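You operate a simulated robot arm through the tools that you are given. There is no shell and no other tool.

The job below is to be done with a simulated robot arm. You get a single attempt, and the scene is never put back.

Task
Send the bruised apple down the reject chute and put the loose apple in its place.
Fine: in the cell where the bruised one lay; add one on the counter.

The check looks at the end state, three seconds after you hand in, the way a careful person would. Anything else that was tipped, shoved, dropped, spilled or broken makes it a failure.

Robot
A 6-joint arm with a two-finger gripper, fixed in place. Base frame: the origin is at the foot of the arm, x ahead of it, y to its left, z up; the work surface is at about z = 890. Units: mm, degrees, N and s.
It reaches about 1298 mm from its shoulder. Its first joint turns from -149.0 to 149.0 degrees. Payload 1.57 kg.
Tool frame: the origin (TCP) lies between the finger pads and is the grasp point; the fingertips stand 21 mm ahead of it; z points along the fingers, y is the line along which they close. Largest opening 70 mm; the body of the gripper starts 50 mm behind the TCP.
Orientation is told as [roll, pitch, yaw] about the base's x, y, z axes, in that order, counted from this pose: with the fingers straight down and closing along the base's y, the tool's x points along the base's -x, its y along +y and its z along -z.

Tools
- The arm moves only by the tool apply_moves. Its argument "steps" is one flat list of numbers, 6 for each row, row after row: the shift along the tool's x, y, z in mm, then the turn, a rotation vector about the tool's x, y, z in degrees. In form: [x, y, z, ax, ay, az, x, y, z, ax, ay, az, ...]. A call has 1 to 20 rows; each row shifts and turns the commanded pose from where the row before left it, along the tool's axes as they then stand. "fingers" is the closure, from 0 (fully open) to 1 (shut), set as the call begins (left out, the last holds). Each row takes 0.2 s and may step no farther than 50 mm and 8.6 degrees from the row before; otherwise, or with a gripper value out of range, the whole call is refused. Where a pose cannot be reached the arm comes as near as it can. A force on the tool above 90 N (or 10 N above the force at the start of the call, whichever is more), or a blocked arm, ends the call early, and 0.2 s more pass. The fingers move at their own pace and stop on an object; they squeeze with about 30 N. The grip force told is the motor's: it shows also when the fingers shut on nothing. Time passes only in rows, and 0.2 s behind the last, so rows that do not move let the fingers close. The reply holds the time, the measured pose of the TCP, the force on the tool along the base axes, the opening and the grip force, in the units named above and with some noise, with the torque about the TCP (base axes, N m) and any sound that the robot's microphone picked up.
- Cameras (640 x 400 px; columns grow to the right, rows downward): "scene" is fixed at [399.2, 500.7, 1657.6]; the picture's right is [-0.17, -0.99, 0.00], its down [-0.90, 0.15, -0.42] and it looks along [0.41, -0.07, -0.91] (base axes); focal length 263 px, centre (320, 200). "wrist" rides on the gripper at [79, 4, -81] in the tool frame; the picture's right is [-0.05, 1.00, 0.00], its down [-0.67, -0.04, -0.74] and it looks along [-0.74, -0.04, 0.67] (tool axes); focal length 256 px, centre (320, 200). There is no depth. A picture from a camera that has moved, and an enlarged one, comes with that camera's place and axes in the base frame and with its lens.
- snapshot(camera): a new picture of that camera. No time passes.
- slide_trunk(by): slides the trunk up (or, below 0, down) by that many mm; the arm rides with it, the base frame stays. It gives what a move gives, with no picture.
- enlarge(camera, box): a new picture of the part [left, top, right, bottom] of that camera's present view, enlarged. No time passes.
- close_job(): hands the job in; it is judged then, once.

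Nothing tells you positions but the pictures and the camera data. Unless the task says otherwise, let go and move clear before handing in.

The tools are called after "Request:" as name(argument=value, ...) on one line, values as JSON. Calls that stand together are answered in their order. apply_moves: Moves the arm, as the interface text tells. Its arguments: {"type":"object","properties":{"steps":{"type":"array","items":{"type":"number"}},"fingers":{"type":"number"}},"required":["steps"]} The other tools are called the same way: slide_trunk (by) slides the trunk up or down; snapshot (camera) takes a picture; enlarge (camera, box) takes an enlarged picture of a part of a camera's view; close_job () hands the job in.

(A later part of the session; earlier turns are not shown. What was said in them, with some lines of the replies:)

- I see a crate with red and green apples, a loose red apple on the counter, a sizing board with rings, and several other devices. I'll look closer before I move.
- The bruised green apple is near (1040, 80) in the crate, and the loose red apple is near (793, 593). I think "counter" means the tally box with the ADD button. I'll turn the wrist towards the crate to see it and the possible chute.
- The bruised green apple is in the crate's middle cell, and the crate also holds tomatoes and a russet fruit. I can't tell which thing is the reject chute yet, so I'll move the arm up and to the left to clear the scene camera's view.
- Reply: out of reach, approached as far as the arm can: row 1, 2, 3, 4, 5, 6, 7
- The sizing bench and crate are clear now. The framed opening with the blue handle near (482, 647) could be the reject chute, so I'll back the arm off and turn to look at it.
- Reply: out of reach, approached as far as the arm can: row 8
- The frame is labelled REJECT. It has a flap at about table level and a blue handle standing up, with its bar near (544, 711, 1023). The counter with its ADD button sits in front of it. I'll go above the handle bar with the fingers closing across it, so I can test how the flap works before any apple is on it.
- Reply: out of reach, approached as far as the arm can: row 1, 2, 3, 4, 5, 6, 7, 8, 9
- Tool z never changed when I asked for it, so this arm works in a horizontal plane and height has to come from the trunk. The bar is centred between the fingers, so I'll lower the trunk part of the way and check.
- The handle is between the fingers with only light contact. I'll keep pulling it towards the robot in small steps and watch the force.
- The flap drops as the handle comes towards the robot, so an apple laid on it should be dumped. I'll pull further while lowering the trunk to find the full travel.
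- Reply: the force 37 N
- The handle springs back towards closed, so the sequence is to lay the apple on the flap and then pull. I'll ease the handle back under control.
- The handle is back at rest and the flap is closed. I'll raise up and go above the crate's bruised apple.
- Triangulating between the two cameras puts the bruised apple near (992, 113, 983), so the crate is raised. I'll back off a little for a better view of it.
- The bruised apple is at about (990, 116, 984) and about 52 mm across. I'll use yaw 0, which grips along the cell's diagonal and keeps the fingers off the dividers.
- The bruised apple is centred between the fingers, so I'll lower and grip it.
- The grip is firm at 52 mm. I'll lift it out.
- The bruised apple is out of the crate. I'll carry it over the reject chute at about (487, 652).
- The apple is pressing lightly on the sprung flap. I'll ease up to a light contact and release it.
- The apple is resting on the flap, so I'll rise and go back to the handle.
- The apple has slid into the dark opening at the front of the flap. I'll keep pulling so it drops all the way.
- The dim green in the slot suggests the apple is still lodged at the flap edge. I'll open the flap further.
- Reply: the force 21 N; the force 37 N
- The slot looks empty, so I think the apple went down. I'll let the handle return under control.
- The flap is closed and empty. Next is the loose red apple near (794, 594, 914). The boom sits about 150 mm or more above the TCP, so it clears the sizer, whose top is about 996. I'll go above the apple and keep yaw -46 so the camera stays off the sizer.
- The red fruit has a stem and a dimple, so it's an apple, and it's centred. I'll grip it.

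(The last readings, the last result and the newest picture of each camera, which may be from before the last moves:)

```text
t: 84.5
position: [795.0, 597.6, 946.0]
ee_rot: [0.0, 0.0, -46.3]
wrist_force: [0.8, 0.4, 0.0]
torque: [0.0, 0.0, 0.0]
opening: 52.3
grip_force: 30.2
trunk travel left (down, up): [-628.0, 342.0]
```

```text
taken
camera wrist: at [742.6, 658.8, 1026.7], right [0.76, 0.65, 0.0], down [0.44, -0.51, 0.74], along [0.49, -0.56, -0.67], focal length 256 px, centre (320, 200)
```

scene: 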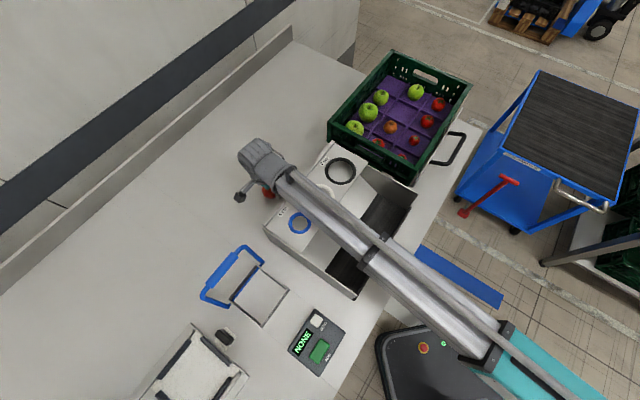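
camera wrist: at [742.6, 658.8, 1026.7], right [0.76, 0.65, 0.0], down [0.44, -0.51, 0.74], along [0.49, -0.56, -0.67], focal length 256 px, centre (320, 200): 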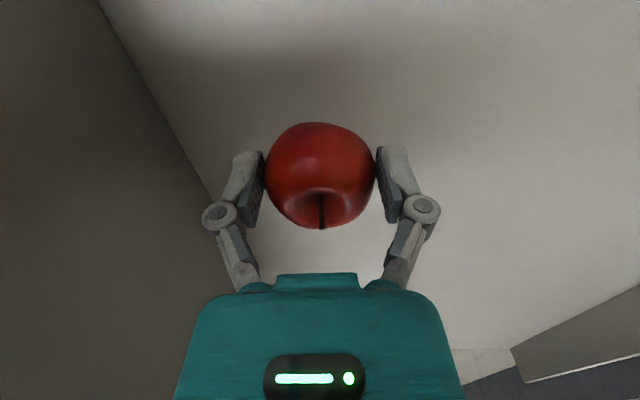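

The apple is held. I'll lift it up and carry it over the empty cell.

Request:
slide_trunk(by=265)

Request:
apply_moves(steps=[-40.35, -16.6, 0, 0, 0, 0, -40.35, -16.6, 0, 0, 0, 0, -40.35, -16.6, 0, 0, 0, 0, -40.35, -16.6, 0, 0, 0, 0, -40.35, -16.6, 0, 0, 0, 0, -40.35, -16.6, 0, 0, 0, 0, -40.35, -16.6, 0, 0, 0, 0, -40.35, -16.6, 0, 0, 0, 0, -40.35, -16.6, 0, 0, 0, 0, -40.35, -16.6, 0, 0, 0, 0, -40.35, -16.6, 0, 0, 0, 0, -40.35, -16.6, 0, 0, 0, 0, 0, 0, 0, 0, 0, -7.7, 0, 0, 0, 0, 0, -7.7, 0, 0, 0, 0, 0, -7.7, 0, 0, 0, 0, 0, -7.7, 0, 0, 0, 0, 0, -7.7, 0, 0, 0, 0, 0, -7.7, 0, 0, 0, 0, 0, 0])

Request:
snapshot(camera="wrist")

Request:
snapshot(camera="scene")

```text
t: 87.2
position: [795.3, 597.8, 1211.3]
ee_rot: [0.0, 0.1, -46.2]
wrist_force: [0.1, 0.4, -1.5]
torque: [0.01, -0.01, -0.01]
opening: 52.1
grip_force: 30.0
trunk travel left (down, up): [-893.0, 77.0]
```

```text
t: 91.2
position: [986.6, 109.1, 1212.3]
ee_rot: [0.0, 0.0, 0.1]
wrist_force: [-0.6, 0.7, -0.8]
torque: [-0.01, 0.01, -0.04]
opening: 51.8
grip_force: 29.3
trunk travel left (down, up): [-893.0, 77.0]
```

```text
taken
camera wrist: at [906.8, 114.6, 1291.8], right [0.05, 1.0, 0.0], down [0.67, -0.03, 0.74], along [0.74, -0.04, -0.67], focal length 256 px, centre (320, 200)
```

wrist: 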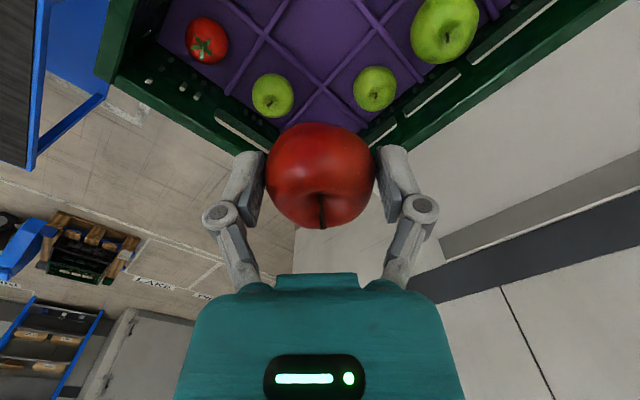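

```text
taken
```

scene: 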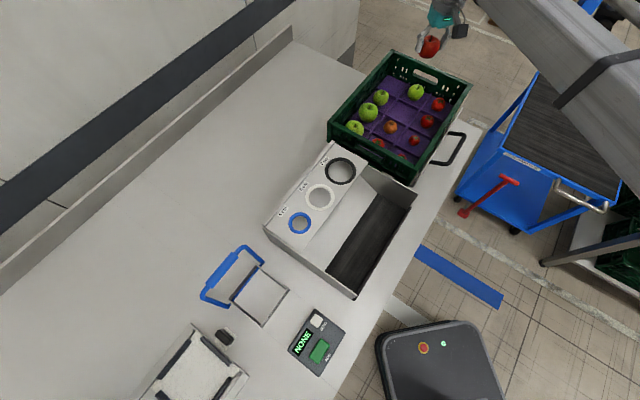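

Request:
slide_trunk(by=-180)

Request:
snapshot(camera="wrist")

Request:
slide_trunk(by=-36)

Request:
slide_trunk(by=-4)

Request:
slide_trunk(by=-2)

Request:
snapshot(camera="wrist")

```text
t: 93.2
position: [986.2, 108.7, 1032.1]
ee_rot: [0.0, 0.0, -0.1]
wrist_force: [0.1, 0.4, 0.1]
torque: [0.0, -0.01, 0.01]
opening: 51.6
grip_force: 29.8
trunk travel left (down, up): [-713.0, 257.0]
```

```text
taken
camera wrist: at [906.7, 114.6, 1111.9], right [0.05, 1.0, 0.0], down [0.67, -0.04, 0.74], along [0.74, -0.04, -0.67], focal length 256 px, centre (320, 200)
```

wrist: 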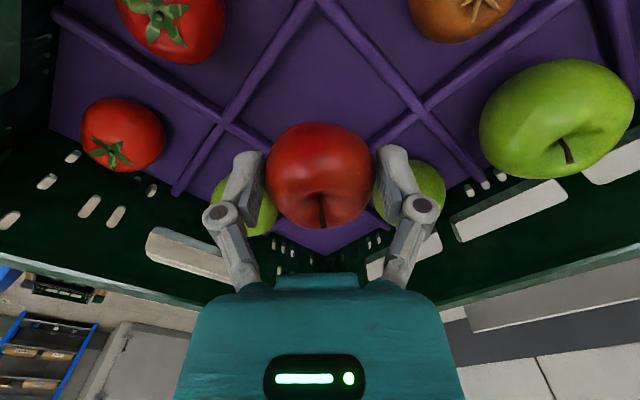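

```text
t: 94.0
position: [987.5, 108.9, 995.2]
ee_rot: [0.1, -0.1, 0.0]
wrist_force: [-0.3, -0.5, 0.1]
torque: [0.02, 0.02, -0.01]
opening: 51.6
grip_force: 29.9
trunk travel left (down, up): [-677.0, 293.0]
```

```text
t: 94.6
position: [986.8, 109.5, 992.0]
ee_rot: [0.1, 0.0, 0.0]
wrist_force: [0.2, -0.5, 0.5]
torque: [-0.01, 0.0, -0.01]
opening: 51.7
grip_force: 29.6
trunk travel left (down, up): [-673.0, 297.0]
```

```text
t: 95.1
position: [985.2, 109.8, 991.2]
ee_rot: [0.0, -0.1, 0.0]
wrist_force: [6.0, 0.1, 19.9]
torque: [0.19, -0.38, -0.01]
opening: 51.9
grip_force: 30.0
trunk travel left (down, up): [-671.0, 299.0]
```

```text
taken
camera wrist: at [905.9, 114.6, 1071.3], right [0.05, 1.0, 0.0], down [0.66, -0.04, 0.75], along [0.75, -0.04, -0.67], focal length 256 px, centre (320, 200)
```

wrist: 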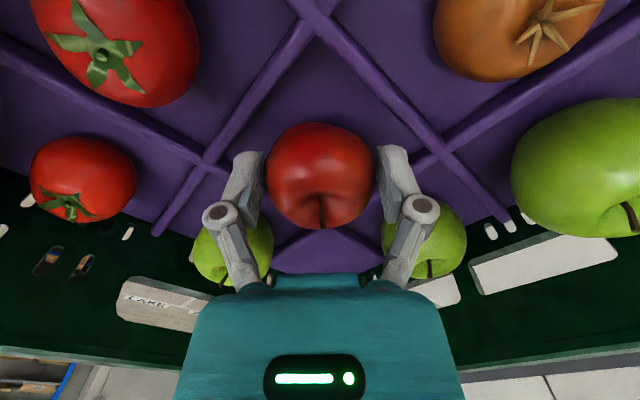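

The apple is on the cell floor. I'll ease off a little, release it and rise.

Request:
slide_trunk(by=1.5)

Request:
apply_moves(steps=[0, 0, 0, 0, 0, 0, 0, 0, 0, 0, 0, 0, 0, 0, 0, 0, 0, 0], fingers=0)

Request:
slide_trunk(by=60)

Request:
snapshot(camera="wrist")

Request:
slide_trunk(by=155)

Request:
snapshot(camera="scene")

Request:
enlarge(camera="scene", box=[320, 40, 480, 200])

Request:
enlarge(camera="scene", box=[250, 280, 370, 390])

```text
t: 95.6
position: [985.9, 109.9, 990.8]
ee_rot: [0.1, 0.0, -0.1]
wrist_force: [2.2, 0.5, 6.7]
torque: [0.06, -0.11, -0.02]
opening: 51.5
grip_force: 29.9
trunk travel left (down, up): [-672.0, 298.0]
```

```text
t: 96.4
position: [986.6, 109.7, 991.0]
ee_rot: [0.1, 0.0, 0.0]
wrist_force: [0.1, 0.8, -0.3]
torque: [0.01, -0.02, 0.02]
opening: 70.2
grip_force: 0.1
trunk travel left (down, up): [-672.0, 298.0]
```

```text
t: 97.4
position: [987.2, 109.9, 1051.1]
ee_rot: [0.0, 0.0, 0.0]
wrist_force: [-0.2, -0.5, -0.2]
torque: [0.01, 0.02, -0.01]
opening: 70.0
grip_force: 0.1
trunk travel left (down, up): [-732.0, 238.0]
```

```text
taken
camera wrist: at [906.9, 114.8, 1131.2], right [0.05, 1.0, 0.0], down [0.67, -0.04, 0.74], along [0.74, -0.04, -0.67], focal length 256 px, centre (320, 200)
```

wrist: 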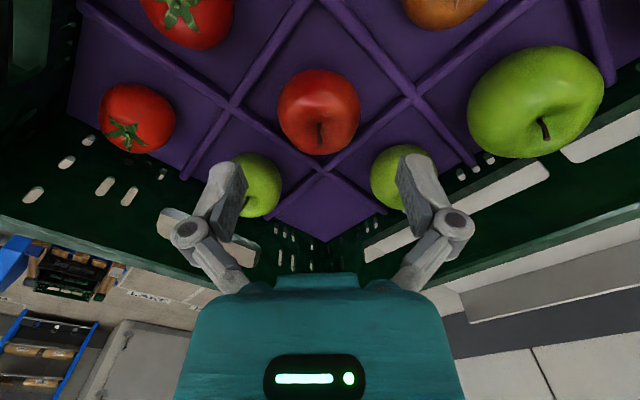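

```text
t: 99.2
position: [986.6, 109.2, 1205.9]
ee_rot: [0.0, 0.1, 0.0]
wrist_force: [-0.2, 0.5, -0.1]
torque: [-0.05, 0.02, -0.02]
opening: 70.0
grip_force: 0.0
trunk travel left (down, up): [-887.0, 83.0]
```

```text
taken
```

scene: 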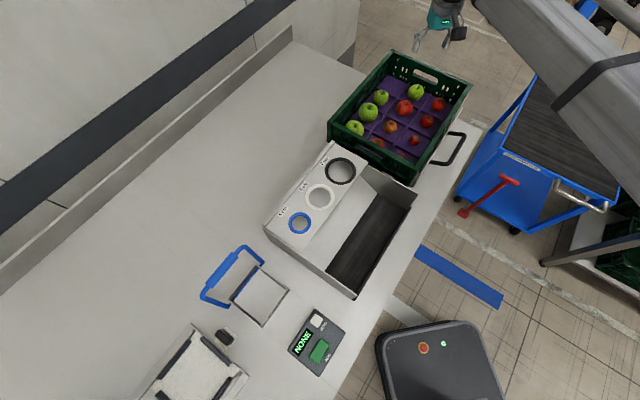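

```text
2.50 times, centred on (400, 120) of scene
camera zoom: at [399.2, 500.7, 1657.6], right [-0.17, -0.99, 0.0], down [-0.9, 0.15, -0.42], along [0.41, -0.07, -0.91], focal length 657 px, centre (120, 400)
```

zoom: 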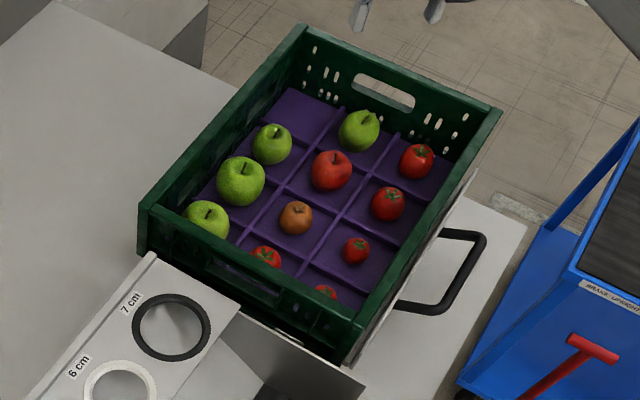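

```text
3.64 times, centred on (310, 335) of scene
camera zoom: at [399.2, 500.7, 1657.6], right [-0.17, -0.99, 0.0], down [-0.9, 0.15, -0.42], along [0.41, -0.07, -0.91], focal length 955 px, centre (356, -291)
```

zoom: 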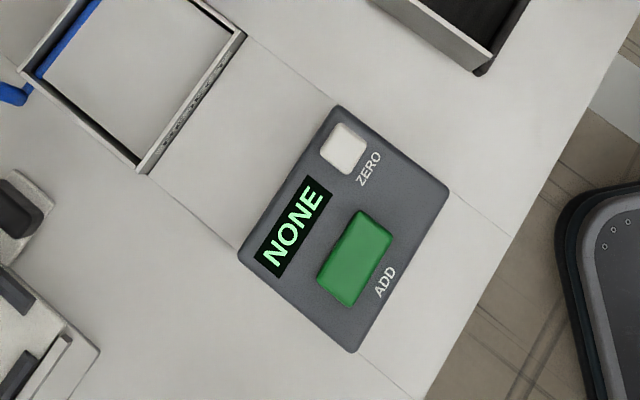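

The red apple now sits in the bruised one's cell and the other fruit hasn't moved. Next is the ADD button at about (331, 513, 920), which I'll press with closed fingertips.

Request:
apply_moves(steps=[36.4, 22.45, 0, 0, 0, 0, 36.4, 22.45, 0, 0, 0, 0, 36.4, 22.45, 0, 0, 0, 0, 36.4, 22.45, 0, 0, 0, 0, 36.4, 22.45, 0, 0, 0, 0, 36.4, 22.45, 0, 0, 0, 0, 36.4, 22.45, 0, 0, 0, 0, 36.4, 22.45, 0, 0, 0, 0, 36.4, 22.45, 0, 0, 0, 0, 36.4, 22.45, 0, 0, 0, 0, 36.4, 22.45, 0, 0, 0, 0, 36.4, 22.45, 0, 0, 0, 0, 36.4, 22.45, 0, 0, 0, 0, 36.4, 22.45, 0, 0, 0, 0, 36.4, 22.45, 0, 0, 0, 0, 36.4, 22.45, 0, 0, 0, 0, 36.4, 22.45, 0, 0, 0, 0, 36.4, 22.45, 0, 0, 0, 0, 0, 0, 0, 0, 0, 0], fingers=1)

Request:
slide_trunk(by=-150)

Request:
snapshot(camera="wrist")

Request:
snapshot(camera="scene")

```text
t: 103.2
position: [329.5, 511.2, 1205.7]
ee_rot: [0.0, 0.0, 0.0]
wrist_force: [0.6, 0.7, -0.1]
torque: [-0.03, -0.01, 0.02]
opening: 0.0
grip_force: 27.9
trunk travel left (down, up): [-887.0, 83.0]
```

```text
t: 104.9
position: [329.0, 511.0, 1056.7]
ee_rot: [0.0, 0.0, 0.0]
wrist_force: [1.2, -0.2, 0.1]
torque: [-0.01, 0.01, -0.02]
opening: 0.0
grip_force: 28.6
trunk travel left (down, up): [-737.0, 233.0]
```

```text
taken
camera wrist: at [249.2, 517.3, 1136.5], right [0.05, 1.0, 0.0], down [0.67, -0.04, 0.74], along [0.74, -0.04, -0.67], focal length 256 px, centre (320, 200)
```

wrist: 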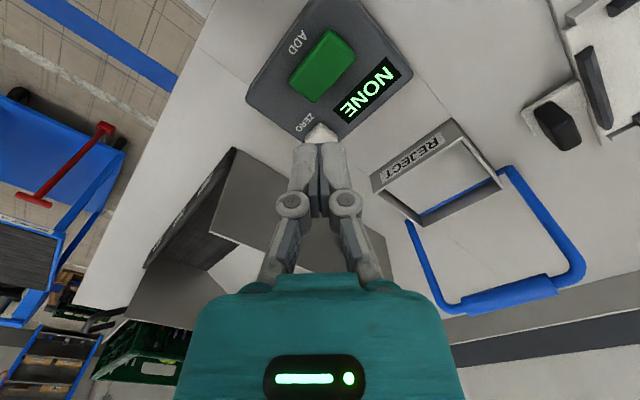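

```text
taken
```

scene: 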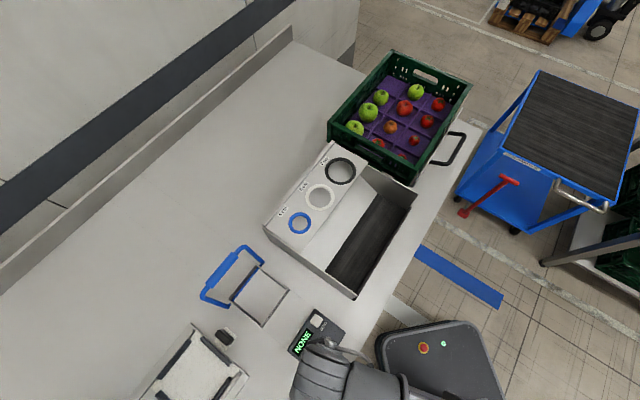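

Request:
slide_trunk(by=-108)

Request:
enlarge(camera="wrist", box=[200, 0, 480, 240])

Request:
slide_trunk(by=-4)

Request:
slide_trunk(by=-3)

Request:
enlarge(camera="wrist", box=[200, 0, 480, 240])

```text
t: 106.3
position: [328.9, 511.8, 948.9]
ee_rot: [0.1, -0.1, 0.0]
wrist_force: [1.2, 0.0, -0.3]
torque: [0.01, 0.02, -0.01]
opening: 0.0
grip_force: 28.0
trunk travel left (down, up): [-629.0, 341.0]
```

```text
1.67 times, centred on (340, 120) of wrist
camera zoom: at [249.1, 517.3, 1028.5], right [0.05, 1.0, 0.0], down [0.67, -0.04, 0.74], along [0.74, -0.04, -0.67], focal length 427 px, centre (287, 333)
```

zoom: 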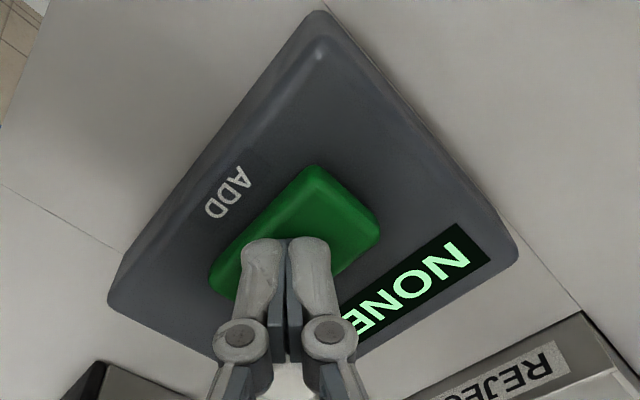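

```text
t: 106.9
position: [329.2, 511.5, 944.3]
ee_rot: [0.1, -0.1, -0.1]
wrist_force: [0.2, 0.2, 1.6]
torque: [0.0, 0.02, 0.0]
opening: 5.9
grip_force: 29.0
trunk travel left (down, up): [-625.0, 345.0]
```

```text
t: 107.4
position: [328.3, 512.8, 941.1]
ee_rot: [0.0, 0.0, 0.0]
wrist_force: [0.2, -0.2, 1.9]
torque: [0.01, 0.0, -0.01]
opening: 6.0
grip_force: 28.2
trunk travel left (down, up): [-622.0, 348.0]
heard: click
```

```text
1.67 times, centred on (340, 120) of wrist
camera zoom: at [249.1, 517.3, 1021.5], right [0.05, 1.0, 0.0], down [0.67, -0.04, 0.74], along [0.74, -0.04, -0.67], focal length 427 px, centre (287, 333)
```

zoom: 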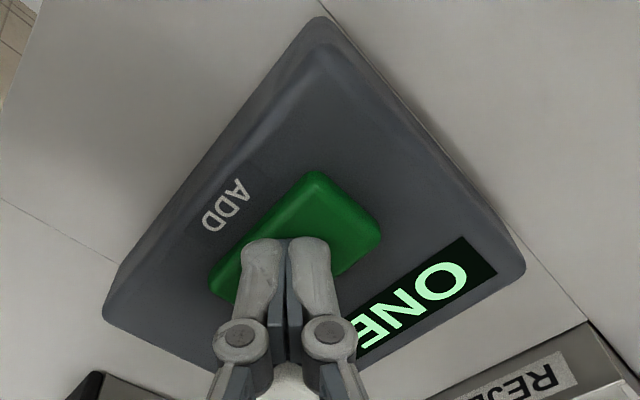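

I heard the click and the display now reads ONE. I'll rise straight up and do a final check.

Request:
slide_trunk(by=260)

Request:
snapshot(camera="wrist")

Request:
snapshot(camera="scene")

Request:
enlarge(camera="wrist", box=[220, 0, 620, 250])

```text
t: 110.0
position: [328.9, 512.4, 1200.8]
ee_rot: [0.0, 0.0, 0.0]
wrist_force: [0.1, -0.8, -0.9]
torque: [-0.01, 0.01, 0.04]
opening: 0.0
grip_force: 28.7
trunk travel left (down, up): [-882.0, 88.0]
```

```text
taken
camera wrist: at [249.2, 517.4, 1281.4], right [0.05, 1.0, 0.0], down [0.67, -0.04, 0.74], along [0.74, -0.04, -0.67], focal length 256 px, centre (320, 200)
```

wrist: 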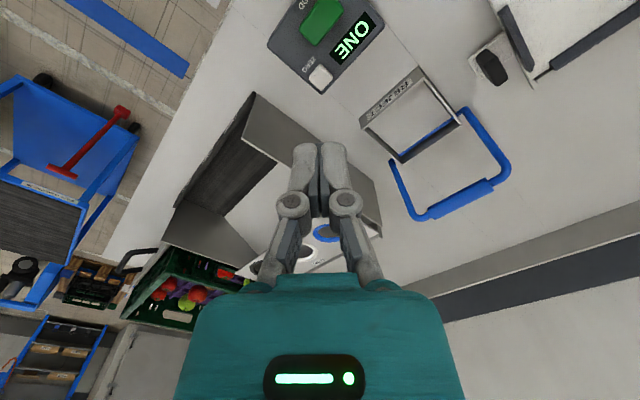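

```text
taken
```

scene: 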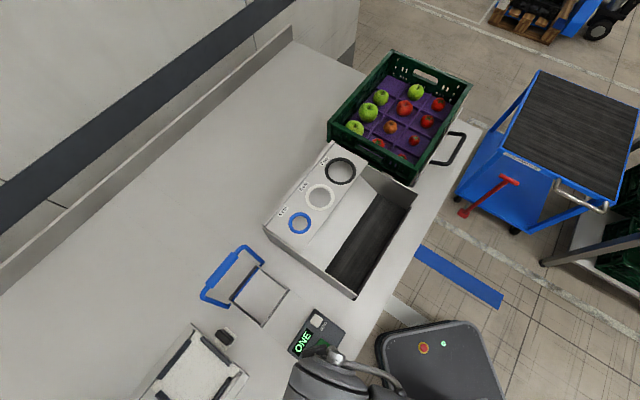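

```text
1.60 times, centred on (420, 125) of wrist
camera zoom: at [249.2, 517.4, 1281.4], right [0.05, 1.0, 0.0], down [0.67, -0.04, 0.74], along [0.74, -0.04, -0.67], focal length 410 px, centre (160, 320)
```

zoom: 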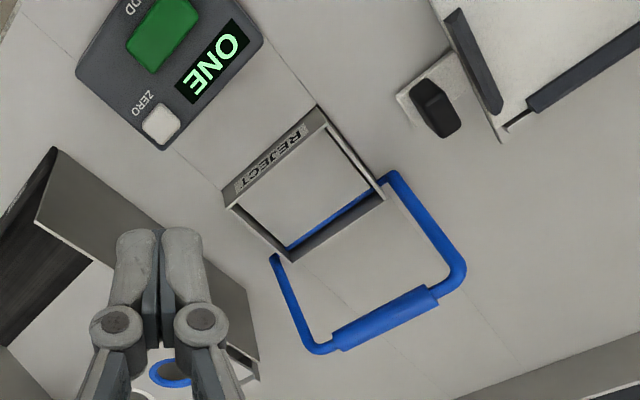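

The counter reads ONE, the reject flap is closed with nothing on it, and the red apple is in the bruised one's cell. Nothing else has moved and the arm is clear, so I'm handing in.

Request:
close_job()

```text
The job is handed in.
```

I've handed the job in. The bruised green apple went down the reject chute, the loose red apple is in its cell, and I pressed ADD once on the counter.

- **Reject chute:** I laid the bruised apple on the flap and pulled the blue handle until the flap dropped. I couldn't see it land. The opening looked empty afterwards and the flap closed fully, so I take it that it fell through.
- **Crate:** the red apple is resting on the floor of the cell where the bruised one lay. The other fruit looks unmoved.
- **Counter:** it clicked once, and the display changed from NONE to ONE.

I first worked the handle once with the flap empty to see how it opens. It sprang back to its starting position both times. The gripper is empty, and the arm is raised above the counter, clear of everything.
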